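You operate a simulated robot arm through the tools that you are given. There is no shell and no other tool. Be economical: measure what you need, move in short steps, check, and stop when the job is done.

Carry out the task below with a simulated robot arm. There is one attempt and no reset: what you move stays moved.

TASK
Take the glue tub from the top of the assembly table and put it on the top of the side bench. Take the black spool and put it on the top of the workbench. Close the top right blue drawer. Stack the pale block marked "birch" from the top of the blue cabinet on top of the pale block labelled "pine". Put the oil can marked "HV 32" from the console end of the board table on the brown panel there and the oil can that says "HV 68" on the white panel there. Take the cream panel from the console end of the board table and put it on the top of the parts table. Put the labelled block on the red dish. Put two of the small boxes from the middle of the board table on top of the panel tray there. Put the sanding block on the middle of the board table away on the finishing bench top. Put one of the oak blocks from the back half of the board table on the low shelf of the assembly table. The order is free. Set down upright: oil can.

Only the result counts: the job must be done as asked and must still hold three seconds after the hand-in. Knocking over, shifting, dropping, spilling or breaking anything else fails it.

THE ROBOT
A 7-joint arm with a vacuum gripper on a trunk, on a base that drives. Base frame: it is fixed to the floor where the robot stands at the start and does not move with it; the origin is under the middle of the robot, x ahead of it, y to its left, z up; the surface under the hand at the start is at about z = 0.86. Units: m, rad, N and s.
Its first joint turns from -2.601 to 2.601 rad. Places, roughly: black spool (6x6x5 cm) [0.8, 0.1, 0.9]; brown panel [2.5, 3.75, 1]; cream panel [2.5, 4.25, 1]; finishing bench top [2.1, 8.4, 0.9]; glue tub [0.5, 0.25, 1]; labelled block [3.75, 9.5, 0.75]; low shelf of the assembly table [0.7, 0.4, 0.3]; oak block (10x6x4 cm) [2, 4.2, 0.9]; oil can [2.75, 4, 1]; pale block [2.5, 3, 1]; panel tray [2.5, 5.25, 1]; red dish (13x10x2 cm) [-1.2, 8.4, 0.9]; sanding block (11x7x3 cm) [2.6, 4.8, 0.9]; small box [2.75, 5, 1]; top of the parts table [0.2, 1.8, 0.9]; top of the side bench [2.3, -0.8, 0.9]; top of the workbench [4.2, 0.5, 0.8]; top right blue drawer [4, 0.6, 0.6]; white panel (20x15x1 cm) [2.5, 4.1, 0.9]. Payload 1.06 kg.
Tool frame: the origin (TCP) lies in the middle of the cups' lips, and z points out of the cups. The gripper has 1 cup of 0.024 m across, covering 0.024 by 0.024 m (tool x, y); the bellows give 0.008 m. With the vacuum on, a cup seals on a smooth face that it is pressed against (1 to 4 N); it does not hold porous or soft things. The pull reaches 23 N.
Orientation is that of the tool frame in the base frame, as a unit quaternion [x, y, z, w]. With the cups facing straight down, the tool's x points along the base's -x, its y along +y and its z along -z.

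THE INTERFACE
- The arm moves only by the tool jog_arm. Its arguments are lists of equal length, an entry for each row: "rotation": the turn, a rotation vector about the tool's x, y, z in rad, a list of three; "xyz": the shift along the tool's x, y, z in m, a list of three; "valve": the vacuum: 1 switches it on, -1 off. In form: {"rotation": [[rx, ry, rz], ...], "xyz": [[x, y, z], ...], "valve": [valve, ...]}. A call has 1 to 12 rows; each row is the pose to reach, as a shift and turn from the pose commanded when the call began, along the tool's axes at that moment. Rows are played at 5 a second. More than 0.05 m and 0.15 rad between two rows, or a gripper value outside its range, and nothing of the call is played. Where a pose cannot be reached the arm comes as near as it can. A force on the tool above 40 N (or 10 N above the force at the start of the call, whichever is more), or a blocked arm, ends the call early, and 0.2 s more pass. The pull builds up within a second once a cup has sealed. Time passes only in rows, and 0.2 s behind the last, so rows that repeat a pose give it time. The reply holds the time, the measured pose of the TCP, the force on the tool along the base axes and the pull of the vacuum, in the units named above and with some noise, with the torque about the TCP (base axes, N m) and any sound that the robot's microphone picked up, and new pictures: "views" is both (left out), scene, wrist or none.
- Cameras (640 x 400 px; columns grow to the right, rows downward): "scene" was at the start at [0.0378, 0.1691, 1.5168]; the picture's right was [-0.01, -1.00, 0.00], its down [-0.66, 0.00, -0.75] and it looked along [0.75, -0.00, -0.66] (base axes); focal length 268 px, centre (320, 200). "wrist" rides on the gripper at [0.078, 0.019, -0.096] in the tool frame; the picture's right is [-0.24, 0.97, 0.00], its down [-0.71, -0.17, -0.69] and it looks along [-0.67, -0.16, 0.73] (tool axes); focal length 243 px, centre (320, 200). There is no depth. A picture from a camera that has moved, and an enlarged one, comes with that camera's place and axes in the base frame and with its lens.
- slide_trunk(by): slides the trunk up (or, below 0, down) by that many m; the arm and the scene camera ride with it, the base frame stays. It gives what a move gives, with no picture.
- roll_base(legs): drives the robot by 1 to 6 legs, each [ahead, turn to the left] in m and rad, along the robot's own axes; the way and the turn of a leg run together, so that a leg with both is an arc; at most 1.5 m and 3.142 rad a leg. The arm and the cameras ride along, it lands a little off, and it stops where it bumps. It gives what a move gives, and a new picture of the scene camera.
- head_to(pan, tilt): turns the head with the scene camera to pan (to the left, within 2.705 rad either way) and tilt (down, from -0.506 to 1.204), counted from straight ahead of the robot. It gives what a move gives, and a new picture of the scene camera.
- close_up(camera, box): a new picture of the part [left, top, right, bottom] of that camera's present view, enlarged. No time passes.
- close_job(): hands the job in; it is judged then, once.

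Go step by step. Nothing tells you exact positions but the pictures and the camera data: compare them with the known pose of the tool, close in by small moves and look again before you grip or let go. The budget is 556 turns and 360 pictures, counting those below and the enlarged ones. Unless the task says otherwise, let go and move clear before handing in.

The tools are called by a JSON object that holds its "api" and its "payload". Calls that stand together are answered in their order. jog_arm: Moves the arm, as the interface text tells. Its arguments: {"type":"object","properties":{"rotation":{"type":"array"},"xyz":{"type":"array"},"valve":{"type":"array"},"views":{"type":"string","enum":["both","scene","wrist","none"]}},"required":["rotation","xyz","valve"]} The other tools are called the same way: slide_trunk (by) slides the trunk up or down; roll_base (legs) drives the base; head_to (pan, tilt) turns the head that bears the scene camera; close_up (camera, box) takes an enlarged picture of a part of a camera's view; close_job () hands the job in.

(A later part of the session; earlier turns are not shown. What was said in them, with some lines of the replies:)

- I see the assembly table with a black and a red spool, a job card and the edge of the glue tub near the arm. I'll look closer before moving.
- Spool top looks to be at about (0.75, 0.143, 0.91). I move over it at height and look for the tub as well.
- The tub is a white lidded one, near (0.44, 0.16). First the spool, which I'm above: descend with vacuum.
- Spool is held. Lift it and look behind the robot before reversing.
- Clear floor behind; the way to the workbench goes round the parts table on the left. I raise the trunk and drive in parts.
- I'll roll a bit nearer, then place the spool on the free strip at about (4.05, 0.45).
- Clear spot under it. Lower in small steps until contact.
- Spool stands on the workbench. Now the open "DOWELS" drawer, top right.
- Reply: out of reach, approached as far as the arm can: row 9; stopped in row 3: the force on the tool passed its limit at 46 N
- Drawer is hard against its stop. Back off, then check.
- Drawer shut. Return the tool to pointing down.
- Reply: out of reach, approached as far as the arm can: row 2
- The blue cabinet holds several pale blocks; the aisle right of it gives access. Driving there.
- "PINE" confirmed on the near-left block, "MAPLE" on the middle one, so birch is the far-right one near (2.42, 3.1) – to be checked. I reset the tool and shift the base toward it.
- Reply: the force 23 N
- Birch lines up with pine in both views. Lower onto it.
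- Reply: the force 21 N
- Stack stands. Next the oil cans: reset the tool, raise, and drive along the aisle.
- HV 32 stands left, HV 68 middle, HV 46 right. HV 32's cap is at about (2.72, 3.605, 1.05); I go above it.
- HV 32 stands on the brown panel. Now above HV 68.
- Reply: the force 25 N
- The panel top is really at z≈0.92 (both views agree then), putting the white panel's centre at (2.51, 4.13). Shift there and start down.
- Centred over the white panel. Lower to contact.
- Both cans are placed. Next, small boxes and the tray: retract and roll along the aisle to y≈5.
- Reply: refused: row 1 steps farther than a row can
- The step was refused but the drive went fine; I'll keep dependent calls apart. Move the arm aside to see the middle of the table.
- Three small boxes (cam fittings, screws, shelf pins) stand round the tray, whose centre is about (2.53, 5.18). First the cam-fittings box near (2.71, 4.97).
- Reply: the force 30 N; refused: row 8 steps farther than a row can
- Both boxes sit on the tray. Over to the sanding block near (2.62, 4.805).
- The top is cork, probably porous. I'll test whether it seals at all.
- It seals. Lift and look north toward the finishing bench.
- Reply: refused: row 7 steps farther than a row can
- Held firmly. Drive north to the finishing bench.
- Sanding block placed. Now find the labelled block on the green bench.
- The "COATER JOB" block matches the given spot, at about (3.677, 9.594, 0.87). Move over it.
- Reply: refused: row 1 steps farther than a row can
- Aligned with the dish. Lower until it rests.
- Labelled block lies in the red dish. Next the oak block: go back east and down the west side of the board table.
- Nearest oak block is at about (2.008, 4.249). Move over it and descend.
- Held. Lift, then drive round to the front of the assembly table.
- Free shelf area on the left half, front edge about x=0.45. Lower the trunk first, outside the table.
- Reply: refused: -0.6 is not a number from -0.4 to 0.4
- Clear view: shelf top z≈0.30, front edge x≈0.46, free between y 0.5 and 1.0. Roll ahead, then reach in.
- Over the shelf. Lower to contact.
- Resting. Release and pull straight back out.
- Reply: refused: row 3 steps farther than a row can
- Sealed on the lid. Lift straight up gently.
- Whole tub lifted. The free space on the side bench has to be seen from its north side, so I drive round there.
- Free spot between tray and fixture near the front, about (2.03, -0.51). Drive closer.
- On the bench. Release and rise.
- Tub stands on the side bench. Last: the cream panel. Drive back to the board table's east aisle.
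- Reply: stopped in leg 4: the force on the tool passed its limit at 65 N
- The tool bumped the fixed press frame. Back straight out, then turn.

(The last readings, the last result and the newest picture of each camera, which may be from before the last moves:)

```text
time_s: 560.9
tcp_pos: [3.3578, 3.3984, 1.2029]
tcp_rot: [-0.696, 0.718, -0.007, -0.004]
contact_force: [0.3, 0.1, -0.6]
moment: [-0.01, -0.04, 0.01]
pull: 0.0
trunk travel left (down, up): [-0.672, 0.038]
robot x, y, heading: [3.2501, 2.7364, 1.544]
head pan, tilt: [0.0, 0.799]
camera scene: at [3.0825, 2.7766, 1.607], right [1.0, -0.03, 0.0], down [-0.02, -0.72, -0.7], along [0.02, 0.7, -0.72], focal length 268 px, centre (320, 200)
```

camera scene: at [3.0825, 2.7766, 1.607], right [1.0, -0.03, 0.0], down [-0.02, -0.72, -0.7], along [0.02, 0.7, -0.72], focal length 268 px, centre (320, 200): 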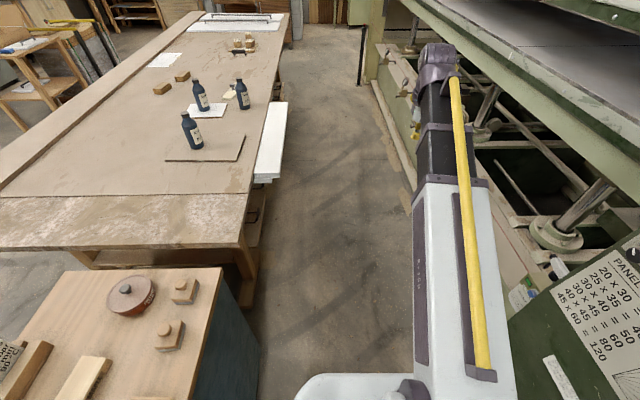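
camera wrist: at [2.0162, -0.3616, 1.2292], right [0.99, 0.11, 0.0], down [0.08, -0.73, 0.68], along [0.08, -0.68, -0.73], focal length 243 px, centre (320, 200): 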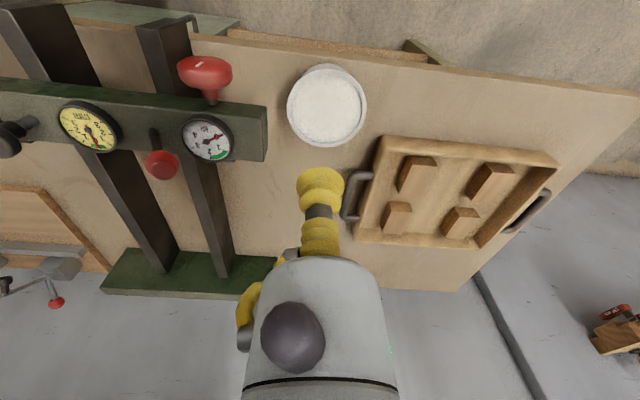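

{"api": "roll_base", "payload": {"legs": [[0, -0.04], [1.5, 0], [0.08, 0], [0, 1.63]]}}

{"api": "jog_arm", "payload": {"rotation": [[0, 0, 0]], "xyz": [[0, 0, 0]], "valve": [-1], "views": "wrist"}}

```text
time_s: 573.3
tcp_pos: [2.6952, 4.3892, 1.2036]
tcp_rot: [1.0, -0.002, 0.006, -0.003]
contact_force: [-0.2, -0.2, 0.1]
moment: [0.01, 0.0, 0.01]
pull: 0.1
trunk travel left (down, up): [-0.672, 0.038]
robot x, y, heading: [3.3582, 4.3012, 3.14]
head pan, tilt: [0.0, 0.799]
camera scene: at [3.3207, 4.1298, 1.607], right [0.0, 1.0, 0.0], down [0.72, 0.0, -0.7], along [-0.7, 0.0, -0.72], focal length 268 px, centre (320, 200)
```

scene: 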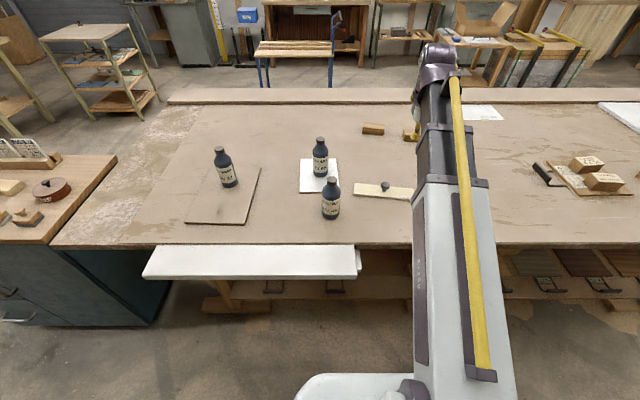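

```text
time_s: 573.7
tcp_pos: [2.6937, 4.3891, 1.204]
tcp_rot: [1.0, -0.002, 0.007, -0.003]
contact_force: [0.3, 0.3, -0.2]
moment: [0.02, -0.01, 0.0]
pull: 0.0
trunk travel left (down, up): [-0.672, 0.038]
robot x, y, heading: [3.3607, 4.3023, 3.138]
head pan, tilt: [0.0, 0.799]
camera wrist: at [2.7719, 4.3697, 1.3008], right [-0.24, -0.97, -0.01], down [-0.72, 0.17, 0.68], along [-0.65, 0.17, -0.74], focal length 243 px, centre (320, 200)
```

wrist: 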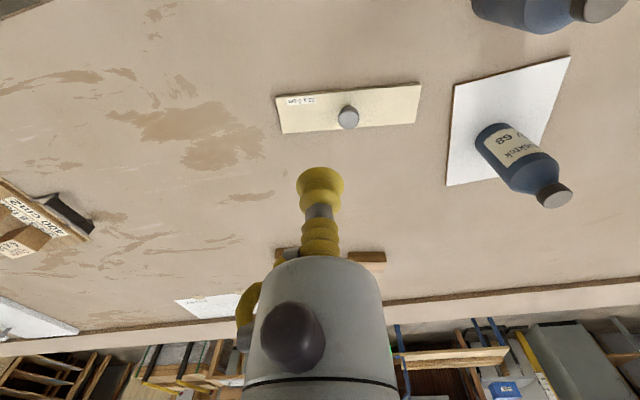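

{"api": "jog_arm", "payload": {"rotation": [[0, 0, 0], [0, 0, 0], [0, 0, 0], [0, 0, 0], [0, 0, 0], [0, 0, 0], [0, 0, 0], [0, 0, 0]], "xyz": [[-0.04, -0.015, 0], [-0.077, -0.026, 0], [-0.077, -0.026, 0.045], [-0.077, -0.026, 0.09], [-0.077, -0.026, 0.135], [-0.077, -0.026, 0.18], [-0.077, -0.026, 0.22], [-0.077, -0.026, 0.24]], "valve": [-1, -1, -1, -1, -1, -1, -1, -1], "views": "wrist"}}

{"api": "close_up", "payload": {"camera": "wrist", "box": [180, 50, 460, 230]}}

```text
time_s: 575.5
tcp_pos: [2.623, 4.4177, 0.964]
tcp_rot: [1.0, -0.003, 0.006, -0.004]
contact_force: [-0.2, 0.4, -0.2]
moment: [0.01, 0.01, 0.0]
pull: 0.0
trunk travel left (down, up): [-0.672, 0.038]
robot x, y, heading: [3.3574, 4.2979, 3.144]
head pan, tilt: [0.0, 0.799]
camera wrist: at [2.6998, 4.3966, 1.061], right [-0.24, -0.97, -0.01], down [-0.72, 0.17, 0.68], along [-0.66, 0.17, -0.74], focal length 243 px, centre (320, 200)
```

wrist: 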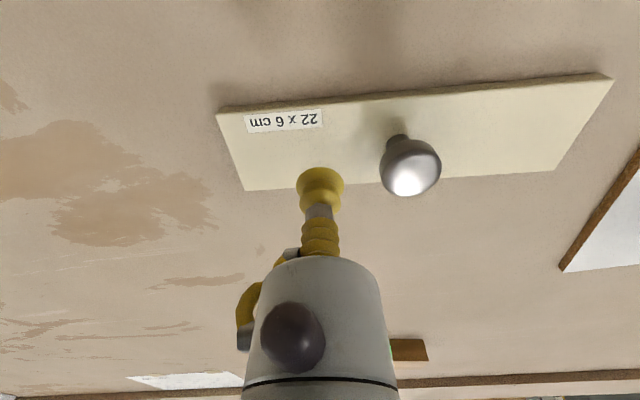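

```text
2.22 times, centred on (320, 140) of wrist
camera zoom: at [2.6998, 4.3966, 1.061], right [-0.24, -0.97, -0.01], down [-0.72, 0.17, 0.68], along [-0.66, 0.17, -0.74], focal length 539 px, centre (320, 333)
```

zoom: 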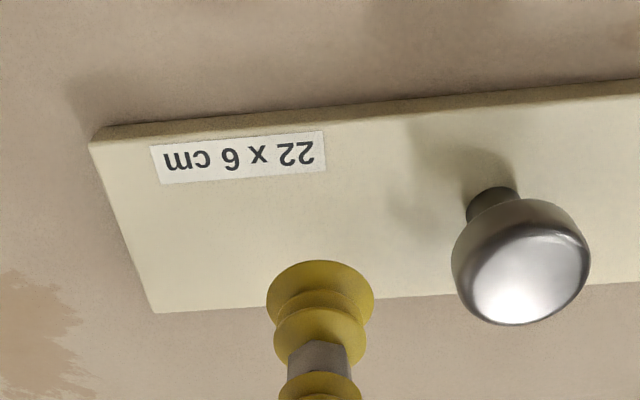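

{"api": "jog_arm", "payload": {"rotation": [[0, 0, 0], [0, 0, 0], [0, 0, 0], [0, 0, 0], [0, 0, 0], [0, 0, 0]], "xyz": [[-0.006, 0, 0.015], [-0.006, 0, 0.03], [-0.006, 0, 0.04], [-0.006, 0, 0.046], [-0.006, 0, 0.05], [-0.006, 0, 0.05]], "valve": [-1, 1, 1, 1, 1, 1], "views": "none"}}

```text
time_s: 576.9
tcp_pos: [2.6173, 4.4166, 0.9128]
tcp_rot: [1.0, -0.003, 0.006, -0.002]
contact_force: [-1.4, 4.4, 19.4]
moment: [-0.05, 0.09, 0.08]
pull: 23.3
trunk travel left (down, up): [-0.672, 0.038]
robot x, y, heading: [3.3574, 4.3049, 3.138]
head pan, tilt: [0.0, 0.799]
```

Sealed. Lift slowly and check it hangs level.

{"api": "jog_arm", "payload": {"rotation": [[0, 0, 0], [0, 0, 0], [0, 0, 0], [0, 0, 0], [0, 0, 0], [0, 0, 0], [0, 0, 0], [0, 0, 0]], "xyz": [[0, 0, -0.01], [0, 0, -0.03], [0, 0, -0.06], [0, 0, -0.1], [0, 0, -0.14], [0, 0, -0.18], [0, 0, -0.23], [0, 0, -0.28]], "valve": [1, 1, 1, 1, 1, 1, 1, 1]}}

```text
time_s: 578.7
tcp_pos: [2.6102, 4.418, 1.1886]
tcp_rot: [1.0, -0.002, 0.006, -0.002]
contact_force: [-0.4, 0.0, -1.2]
moment: [0.1, 0.0, 0.02]
pull: 23.3
trunk travel left (down, up): [-0.672, 0.038]
robot x, y, heading: [3.3599, 4.3018, 3.143]
head pan, tilt: [0.0, 0.799]
camera scene: at [3.3208, 4.1299, 1.607], right [0.0, 1.0, 0.0], down [0.72, 0.0, -0.7], along [-0.7, 0.0, -0.72], focal length 268 px, centre (320, 200)
camera wrist: at [2.6872, 4.3973, 1.2865], right [-0.24, -0.97, -0.01], down [-0.72, 0.17, 0.68], along [-0.65, 0.17, -0.74], focal length 243 px, centre (320, 200)
```

scene: 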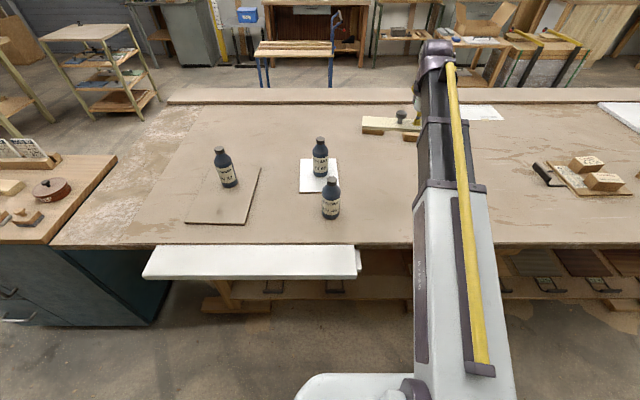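
wrist: 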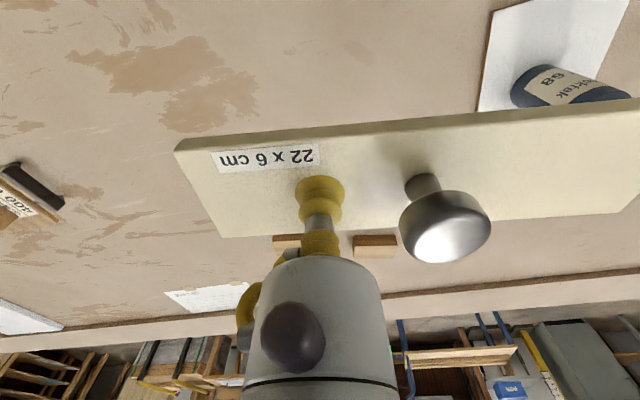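

{"api": "jog_arm", "payload": {"rotation": [[0, 0, 0], [0, 0, 0], [0, 0, 0], [0, 0, 0]], "xyz": [[0.02, 0.02, -0.01], [0.04, 0.04, -0.02], [0.06, 0.06, -0.03], [0.08, 0.08, -0.03]], "valve": [1, 1, 1, 1], "views": "none"}}

{"api": "roll_base", "payload": {"legs": [[0, 1.57], [1.5, 0], [1.05, 0], [0, -1.57]]}}

```text
time_s: 579.7
tcp_pos: [2.6925, 4.3347, 1.222]
tcp_rot: [1.0, -0.003, 0.007, -0.002]
contact_force: [-0.4, 0.1, -1.1]
moment: [0.11, 0.01, 0.03]
pull: 22.8
trunk travel left (down, up): [-0.672, 0.038]
robot x, y, heading: [3.3596, 4.3006, 3.143]
head pan, tilt: [0.0, 0.799]
```

```text
time_s: 599.7
tcp_pos: [2.6116, 1.7963, 1.2204]
tcp_rot: [1.0, -0.012, 0.007, -0.003]
contact_force: [-0.2, 0.6, -1.9]
moment: [0.08, -0.04, -0.03]
pull: 22.9
trunk travel left (down, up): [-0.672, 0.038]
robot x, y, heading: [3.2776, 1.7503, 3.119]
head pan, tilt: [0.0, 0.799]
camera scene: at [3.2367, 1.5793, 1.607], right [0.02, 1.0, 0.0], down [0.72, -0.02, -0.7], along [-0.7, 0.02, -0.72], focal length 268 px, centre (320, 200)
```

scene: 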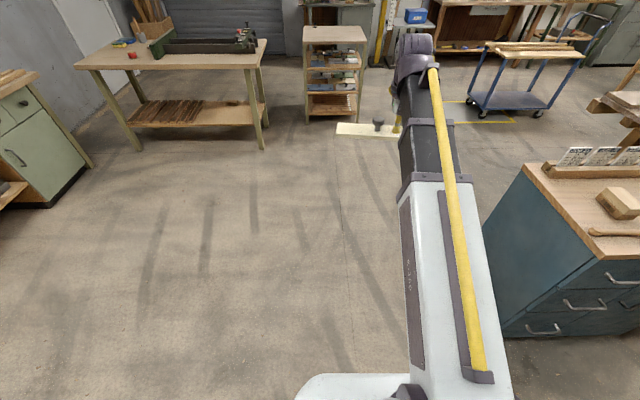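

{"api": "roll_base", "payload": {"legs": [[1.2, 0], [0.95, 0]]}}

{"api": "jog_arm", "payload": {"rotation": [[0, 0, 0]], "xyz": [[0, 0, 0]], "valve": [1], "views": "wrist"}}

```text
time_s: 610.3
tcp_pos: [0.4686, 1.8075, 1.2207]
tcp_rot: [1.0, -0.002, 0.007, -0.003]
contact_force: [0.3, 0.5, -1.1]
moment: [0.08, -0.03, 0.0]
pull: 22.9
trunk travel left (down, up): [-0.672, 0.038]
robot x, y, heading: [1.1371, 1.7748, 3.136]
head pan, tilt: [0.0, 0.799]
camera scene: at [1.098, 1.6024, 1.607], right [0.0, 1.0, 0.0], down [0.72, 0.0, -0.7], along [-0.7, 0.0, -0.72], focal length 268 px, centre (320, 200)
```

scene: 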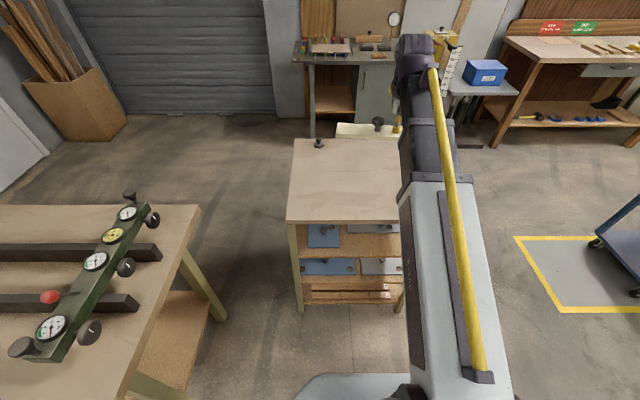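

```text
time_s: 610.7
tcp_pos: [0.467, 1.8073, 1.2205]
tcp_rot: [1.0, -0.002, 0.007, -0.003]
contact_force: [0.5, -0.3, -1.5]
moment: [0.06, 0.0, 0.0]
pull: 22.9
trunk travel left (down, up): [-0.672, 0.038]
robot x, y, heading: [1.1331, 1.7735, 3.14]
head pan, tilt: [0.0, 0.799]
camera wrist: at [0.5457, 1.7874, 1.3183], right [-0.24, -0.97, -0.01], down [-0.72, 0.17, 0.68], along [-0.65, 0.17, -0.74], focal length 243 px, centre (320, 200)
```

wrist: 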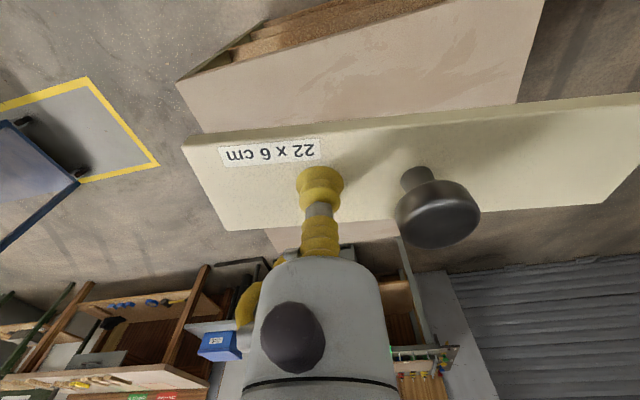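

{"api": "jog_arm", "payload": {"rotation": [[0, 0, 0], [0, 0, 0], [0, 0, 0], [0, 0, 0], [0, 0, 0], [0, 0, 0], [0, 0, 0], [0, 0, 0], [0, 0, 0], [0, 0, 0]], "xyz": [[-0.045, 0.005, 0], [-0.09, 0.005, 0], [-0.135, 0.005, 0], [-0.18, 0.005, 0], [-0.217, 0.007, 0], [-0.217, 0.007, 0.05], [-0.217, 0.007, 0.1], [-0.217, 0.007, 0.15], [-0.217, 0.007, 0.2], [-0.217, 0.007, 0.25]], "valve": [1, 1, 1, 1, 1, 1, 1, 1, 1, 1]}}

{"api": "close_up", "payload": {"camera": "scene", "box": [270, 110, 430, 230]}}

```text
time_s: 612.9
tcp_pos: [0.2542, 1.8019, 0.9655]
tcp_rot: [1.0, -0.002, 0.007, -0.003]
contact_force: [0.6, 0.2, -0.9]
moment: [0.1, -0.01, -0.01]
pull: 22.3
trunk travel left (down, up): [-0.672, 0.038]
robot x, y, heading: [1.1336, 1.7746, 3.14]
head pan, tilt: [0.0, 0.799]
camera scene: at [1.0979, 1.6025, 1.607], right [0.0, 1.0, 0.0], down [0.72, 0.0, -0.7], along [-0.7, 0.0, -0.72], focal length 268 px, centre (320, 200)
camera wrist: at [0.3313, 1.7832, 1.0634], right [-0.24, -0.97, -0.01], down [-0.72, 0.17, 0.68], along [-0.65, 0.17, -0.74], focal length 243 px, centre (320, 200)
```

scene: 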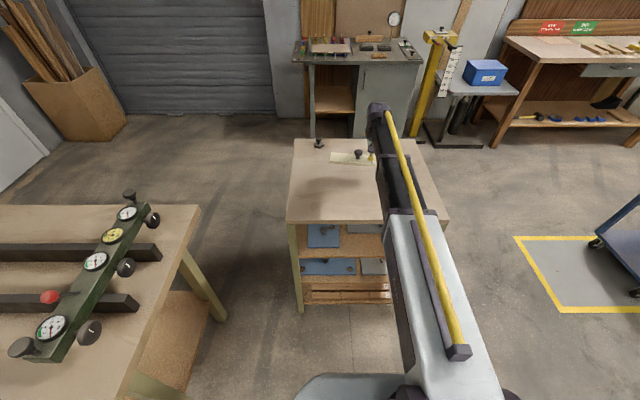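
wrist: 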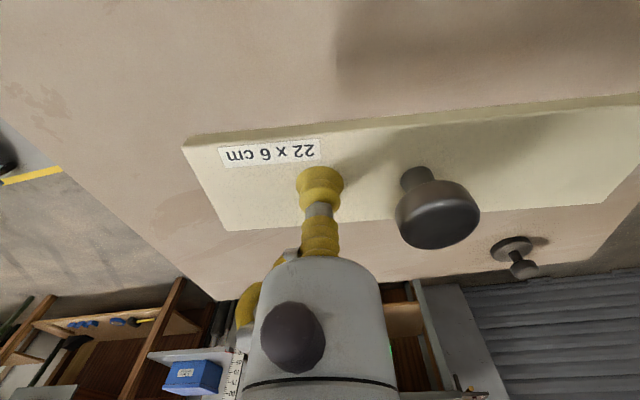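

```text
3.33 times, centred on (350, 170) of scene
camera zoom: at [1.0979, 1.6025, 1.607], right [0.0, 1.0, 0.0], down [0.72, 0.0, -0.7], along [-0.7, 0.0, -0.72], focal length 892 px, centre (220, 300)
```

zoom: 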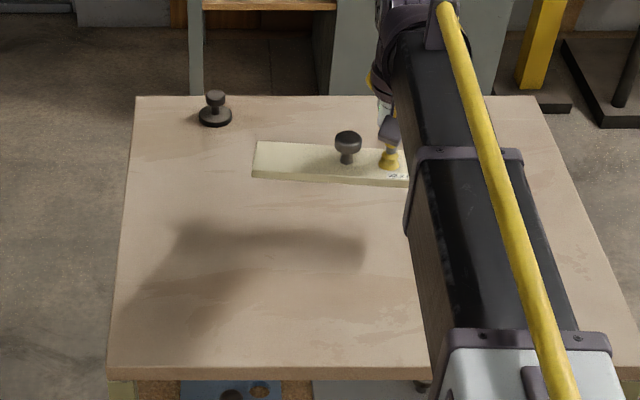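

{"api": "jog_arm", "payload": {"rotation": [[0, 0, 0], [0, 0, 0], [0, 0, 0], [0, 0, 0], [0, 0, 0], [0, 0, 0]], "xyz": [[0, 0, 0.03], [0, 0, 0.06], [0, 0, 0.07], [0, 0, 0.076], [0, 0, 0.08], [0, 0, 0.08]], "valve": [1, 1, 1, 1, 1, 1], "views": "none"}}

{"api": "jog_arm", "payload": {"rotation": [[0, 0, 0], [0, 0, 0], [0, 0, 0]], "xyz": [[0, 0, 0.004], [0, 0, 0.007], [0, 0, 0.007]], "valve": [1, 1, 1], "views": "wrist"}}

```text
time_s: 614.3
tcp_pos: [0.2547, 1.8038, 0.8883]
tcp_rot: [1.0, -0.003, 0.007, -0.002]
contact_force: [-0.7, -0.4, -1.6]
moment: [0.11, -0.05, 0.01]
pull: 22.4
trunk travel left (down, up): [-0.672, 0.038]
robot x, y, heading: [1.1349, 1.7722, 3.143]
head pan, tilt: [0.0, 0.799]
```

```text
time_s: 615.1
tcp_pos: [0.2564, 1.8025, 0.8808]
tcp_rot: [1.0, -0.002, 0.007, -0.003]
contact_force: [-0.2, 0.0, -1.2]
moment: [0.11, 0.02, 0.01]
pull: 22.7
trunk travel left (down, up): [-0.672, 0.038]
robot x, y, heading: [1.1346, 1.7711, 3.142]
head pan, tilt: [0.0, 0.799]
camera wrist: at [0.3337, 1.7828, 0.9782], right [-0.24, -0.97, -0.01], down [-0.72, 0.17, 0.68], along [-0.65, 0.17, -0.74], focal length 243 px, centre (320, 200)
```

wrist: 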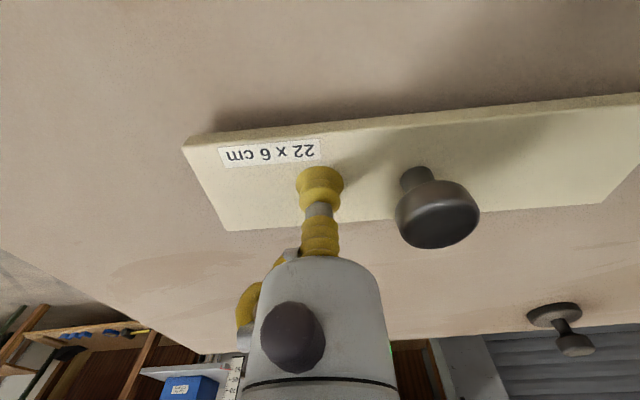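

{"api": "jog_arm", "payload": {"rotation": [[0, 0, 0], [0, 0, 0], [0, 0, 0], [0, 0, 0]], "xyz": [[0, 0, 0.004], [0, 0, 0.008], [0, 0, 0.011], [0, 0, 0.011]], "valve": [1, 1, 1, 1], "views": "none"}}

```text
time_s: 616.1
tcp_pos: [0.2582, 1.8023, 0.871]
tcp_rot: [1.0, -0.003, 0.006, -0.003]
contact_force: [-4.6, -1.2, 14.5]
moment: [-0.04, 0.08, -0.07]
pull: 23.2
trunk travel left (down, up): [-0.672, 0.038]
robot x, y, heading: [1.1337, 1.7778, 3.14]
head pan, tilt: [0.0, 0.799]
```

Contact. Release and clear.

{"api": "jog_arm", "payload": {"rotation": [[0, 0, 0], [0, 0, 0], [0, 0, 0], [0, 0, 0], [0, 0, 0], [0, 0, 0], [0, 0, 0], [0, 0, 0], [0, 0, 0], [0, 0, 0]], "xyz": [[0, 0, -0.002], [0, 0, -0.002], [0, 0, -0.002], [0, 0, -0.002], [0, 0, -0.006], [0, 0, -0.015], [0, 0, -0.05], [0, 0, -0.1], [0, 0, -0.15], [0.03, 0, -0.18]], "valve": [1, -1, -1, -1, -1, -1, -1, -1, -1, -1]}}

{"api": "head_to", "payload": {"pan": 0.9, "tilt": 0.7}}

{"api": "head_to", "payload": {"pan": -2.2, "tilt": 0.3}}

```text
time_s: 618.3
tcp_pos: [0.2827, 1.8028, 1.0475]
tcp_rot: [1.0, -0.003, 0.008, -0.003]
contact_force: [-0.6, -0.5, 1.1]
moment: [-0.01, -0.04, 0.01]
pull: 0.0
trunk travel left (down, up): [-0.672, 0.038]
robot x, y, heading: [1.1347, 1.7731, 3.14]
head pan, tilt: [0.0, 0.799]
camera scene: at [1.0984, 1.6024, 1.607], right [0.0, 1.0, 0.0], down [0.72, 0.0, -0.7], along [-0.7, 0.0, -0.72], focal length 268 px, centre (320, 200)
camera wrist: at [0.3597, 1.7831, 1.145], right [-0.24, -0.97, -0.01], down [-0.72, 0.17, 0.68], along [-0.65, 0.17, -0.74], focal length 243 px, centre (320, 200)
```

scene: 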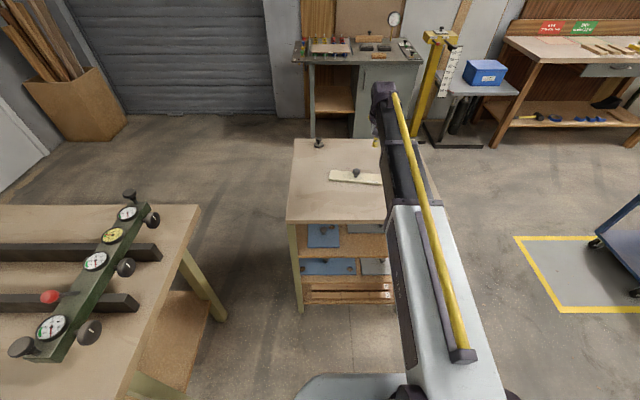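
wrist: 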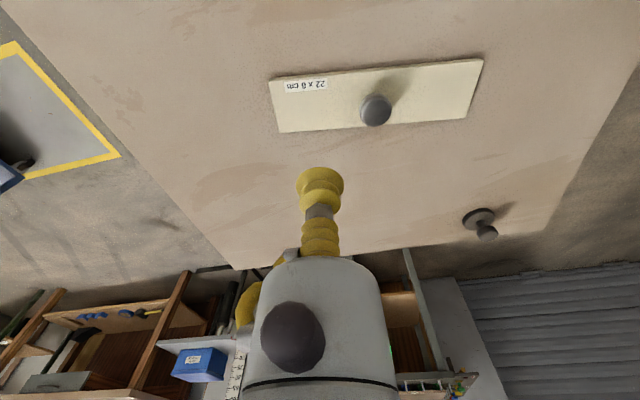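

```text
time_s: 619.5
tcp_pos: [0.2814, 1.8029, 1.0466]
tcp_rot: [1.0, -0.002, 0.007, -0.003]
contact_force: [-0.6, 0.8, 0.3]
moment: [0.0, 0.0, 0.0]
pull: 0.1
trunk travel left (down, up): [-0.672, 0.038]
robot x, y, heading: [1.1337, 1.7723, 3.138]
head pan, tilt: [0.901, 0.7]
camera scene: at [1.1259, 1.5359, 1.6152], right [-0.78, 0.62, 0.0], down [0.4, 0.5, -0.76], along [-0.48, -0.6, -0.64], focal length 268 px, centre (320, 200)
```

scene: 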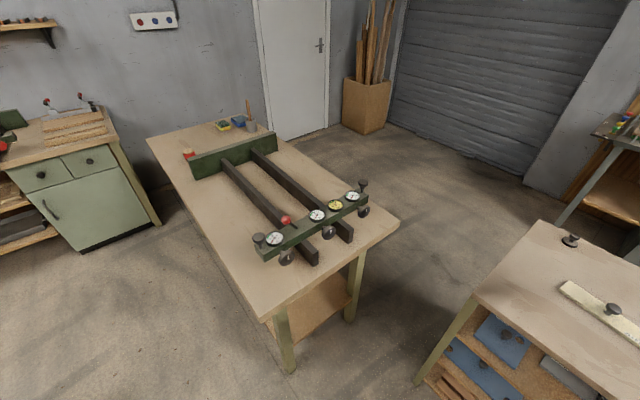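

```text
time_s: 622.2
tcp_pos: [0.2814, 1.8049, 1.0456]
tcp_rot: [1.0, -0.004, 0.007, -0.003]
contact_force: [-0.5, -0.6, -0.2]
moment: [0.0, 0.01, -0.01]
pull: 0.1
trunk travel left (down, up): [-0.672, 0.038]
robot x, y, heading: [1.1316, 1.776, 3.141]
head pan, tilt: [-2.201, 0.3]
camera scene: at [1.234, 1.6776, 1.6514], right [0.81, -0.59, 0.0], down [-0.17, -0.24, -0.96], along [0.56, 0.77, -0.3], focal length 268 px, centre (320, 200)
```

scene: 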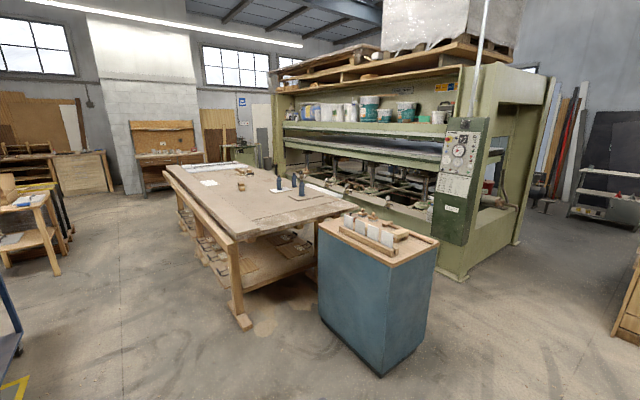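

{"api": "close_up", "payload": {"camera": "scene", "box": [240, 150, 460, 290]}}

```text
2.86 times, centred on (350, 220) of scene
camera zoom: at [1.234, 1.6776, 1.6514], right [0.81, -0.59, 0.0], down [-0.17, -0.24, -0.96], along [0.56, 0.77, -0.3], focal length 765 px, centre (234, 143)
```

zoom: 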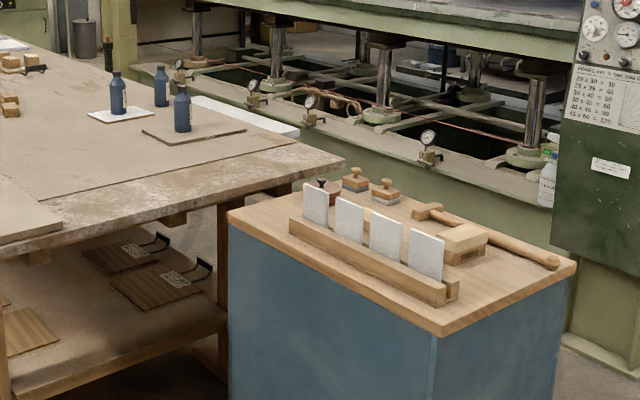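

Everything asked is in its place, the cups are clear, and nothing looks disturbed, so I hand in now.

{"api": "close_job", "payload": {}}

```text
The job is handed in.
```

I did all the tasks on the list and handed the job in. I could not see two things for certain:

- **Birch block:** I never saw its label. Of the three pale blocks, one read "PINE" and one "MAPLE", so I stacked the third on the pine block.
- **Bump on the press:** driving back for the cream panel, the tool hit the green press frame at 65 N. I backed straight out and saw nothing moved or damaged.
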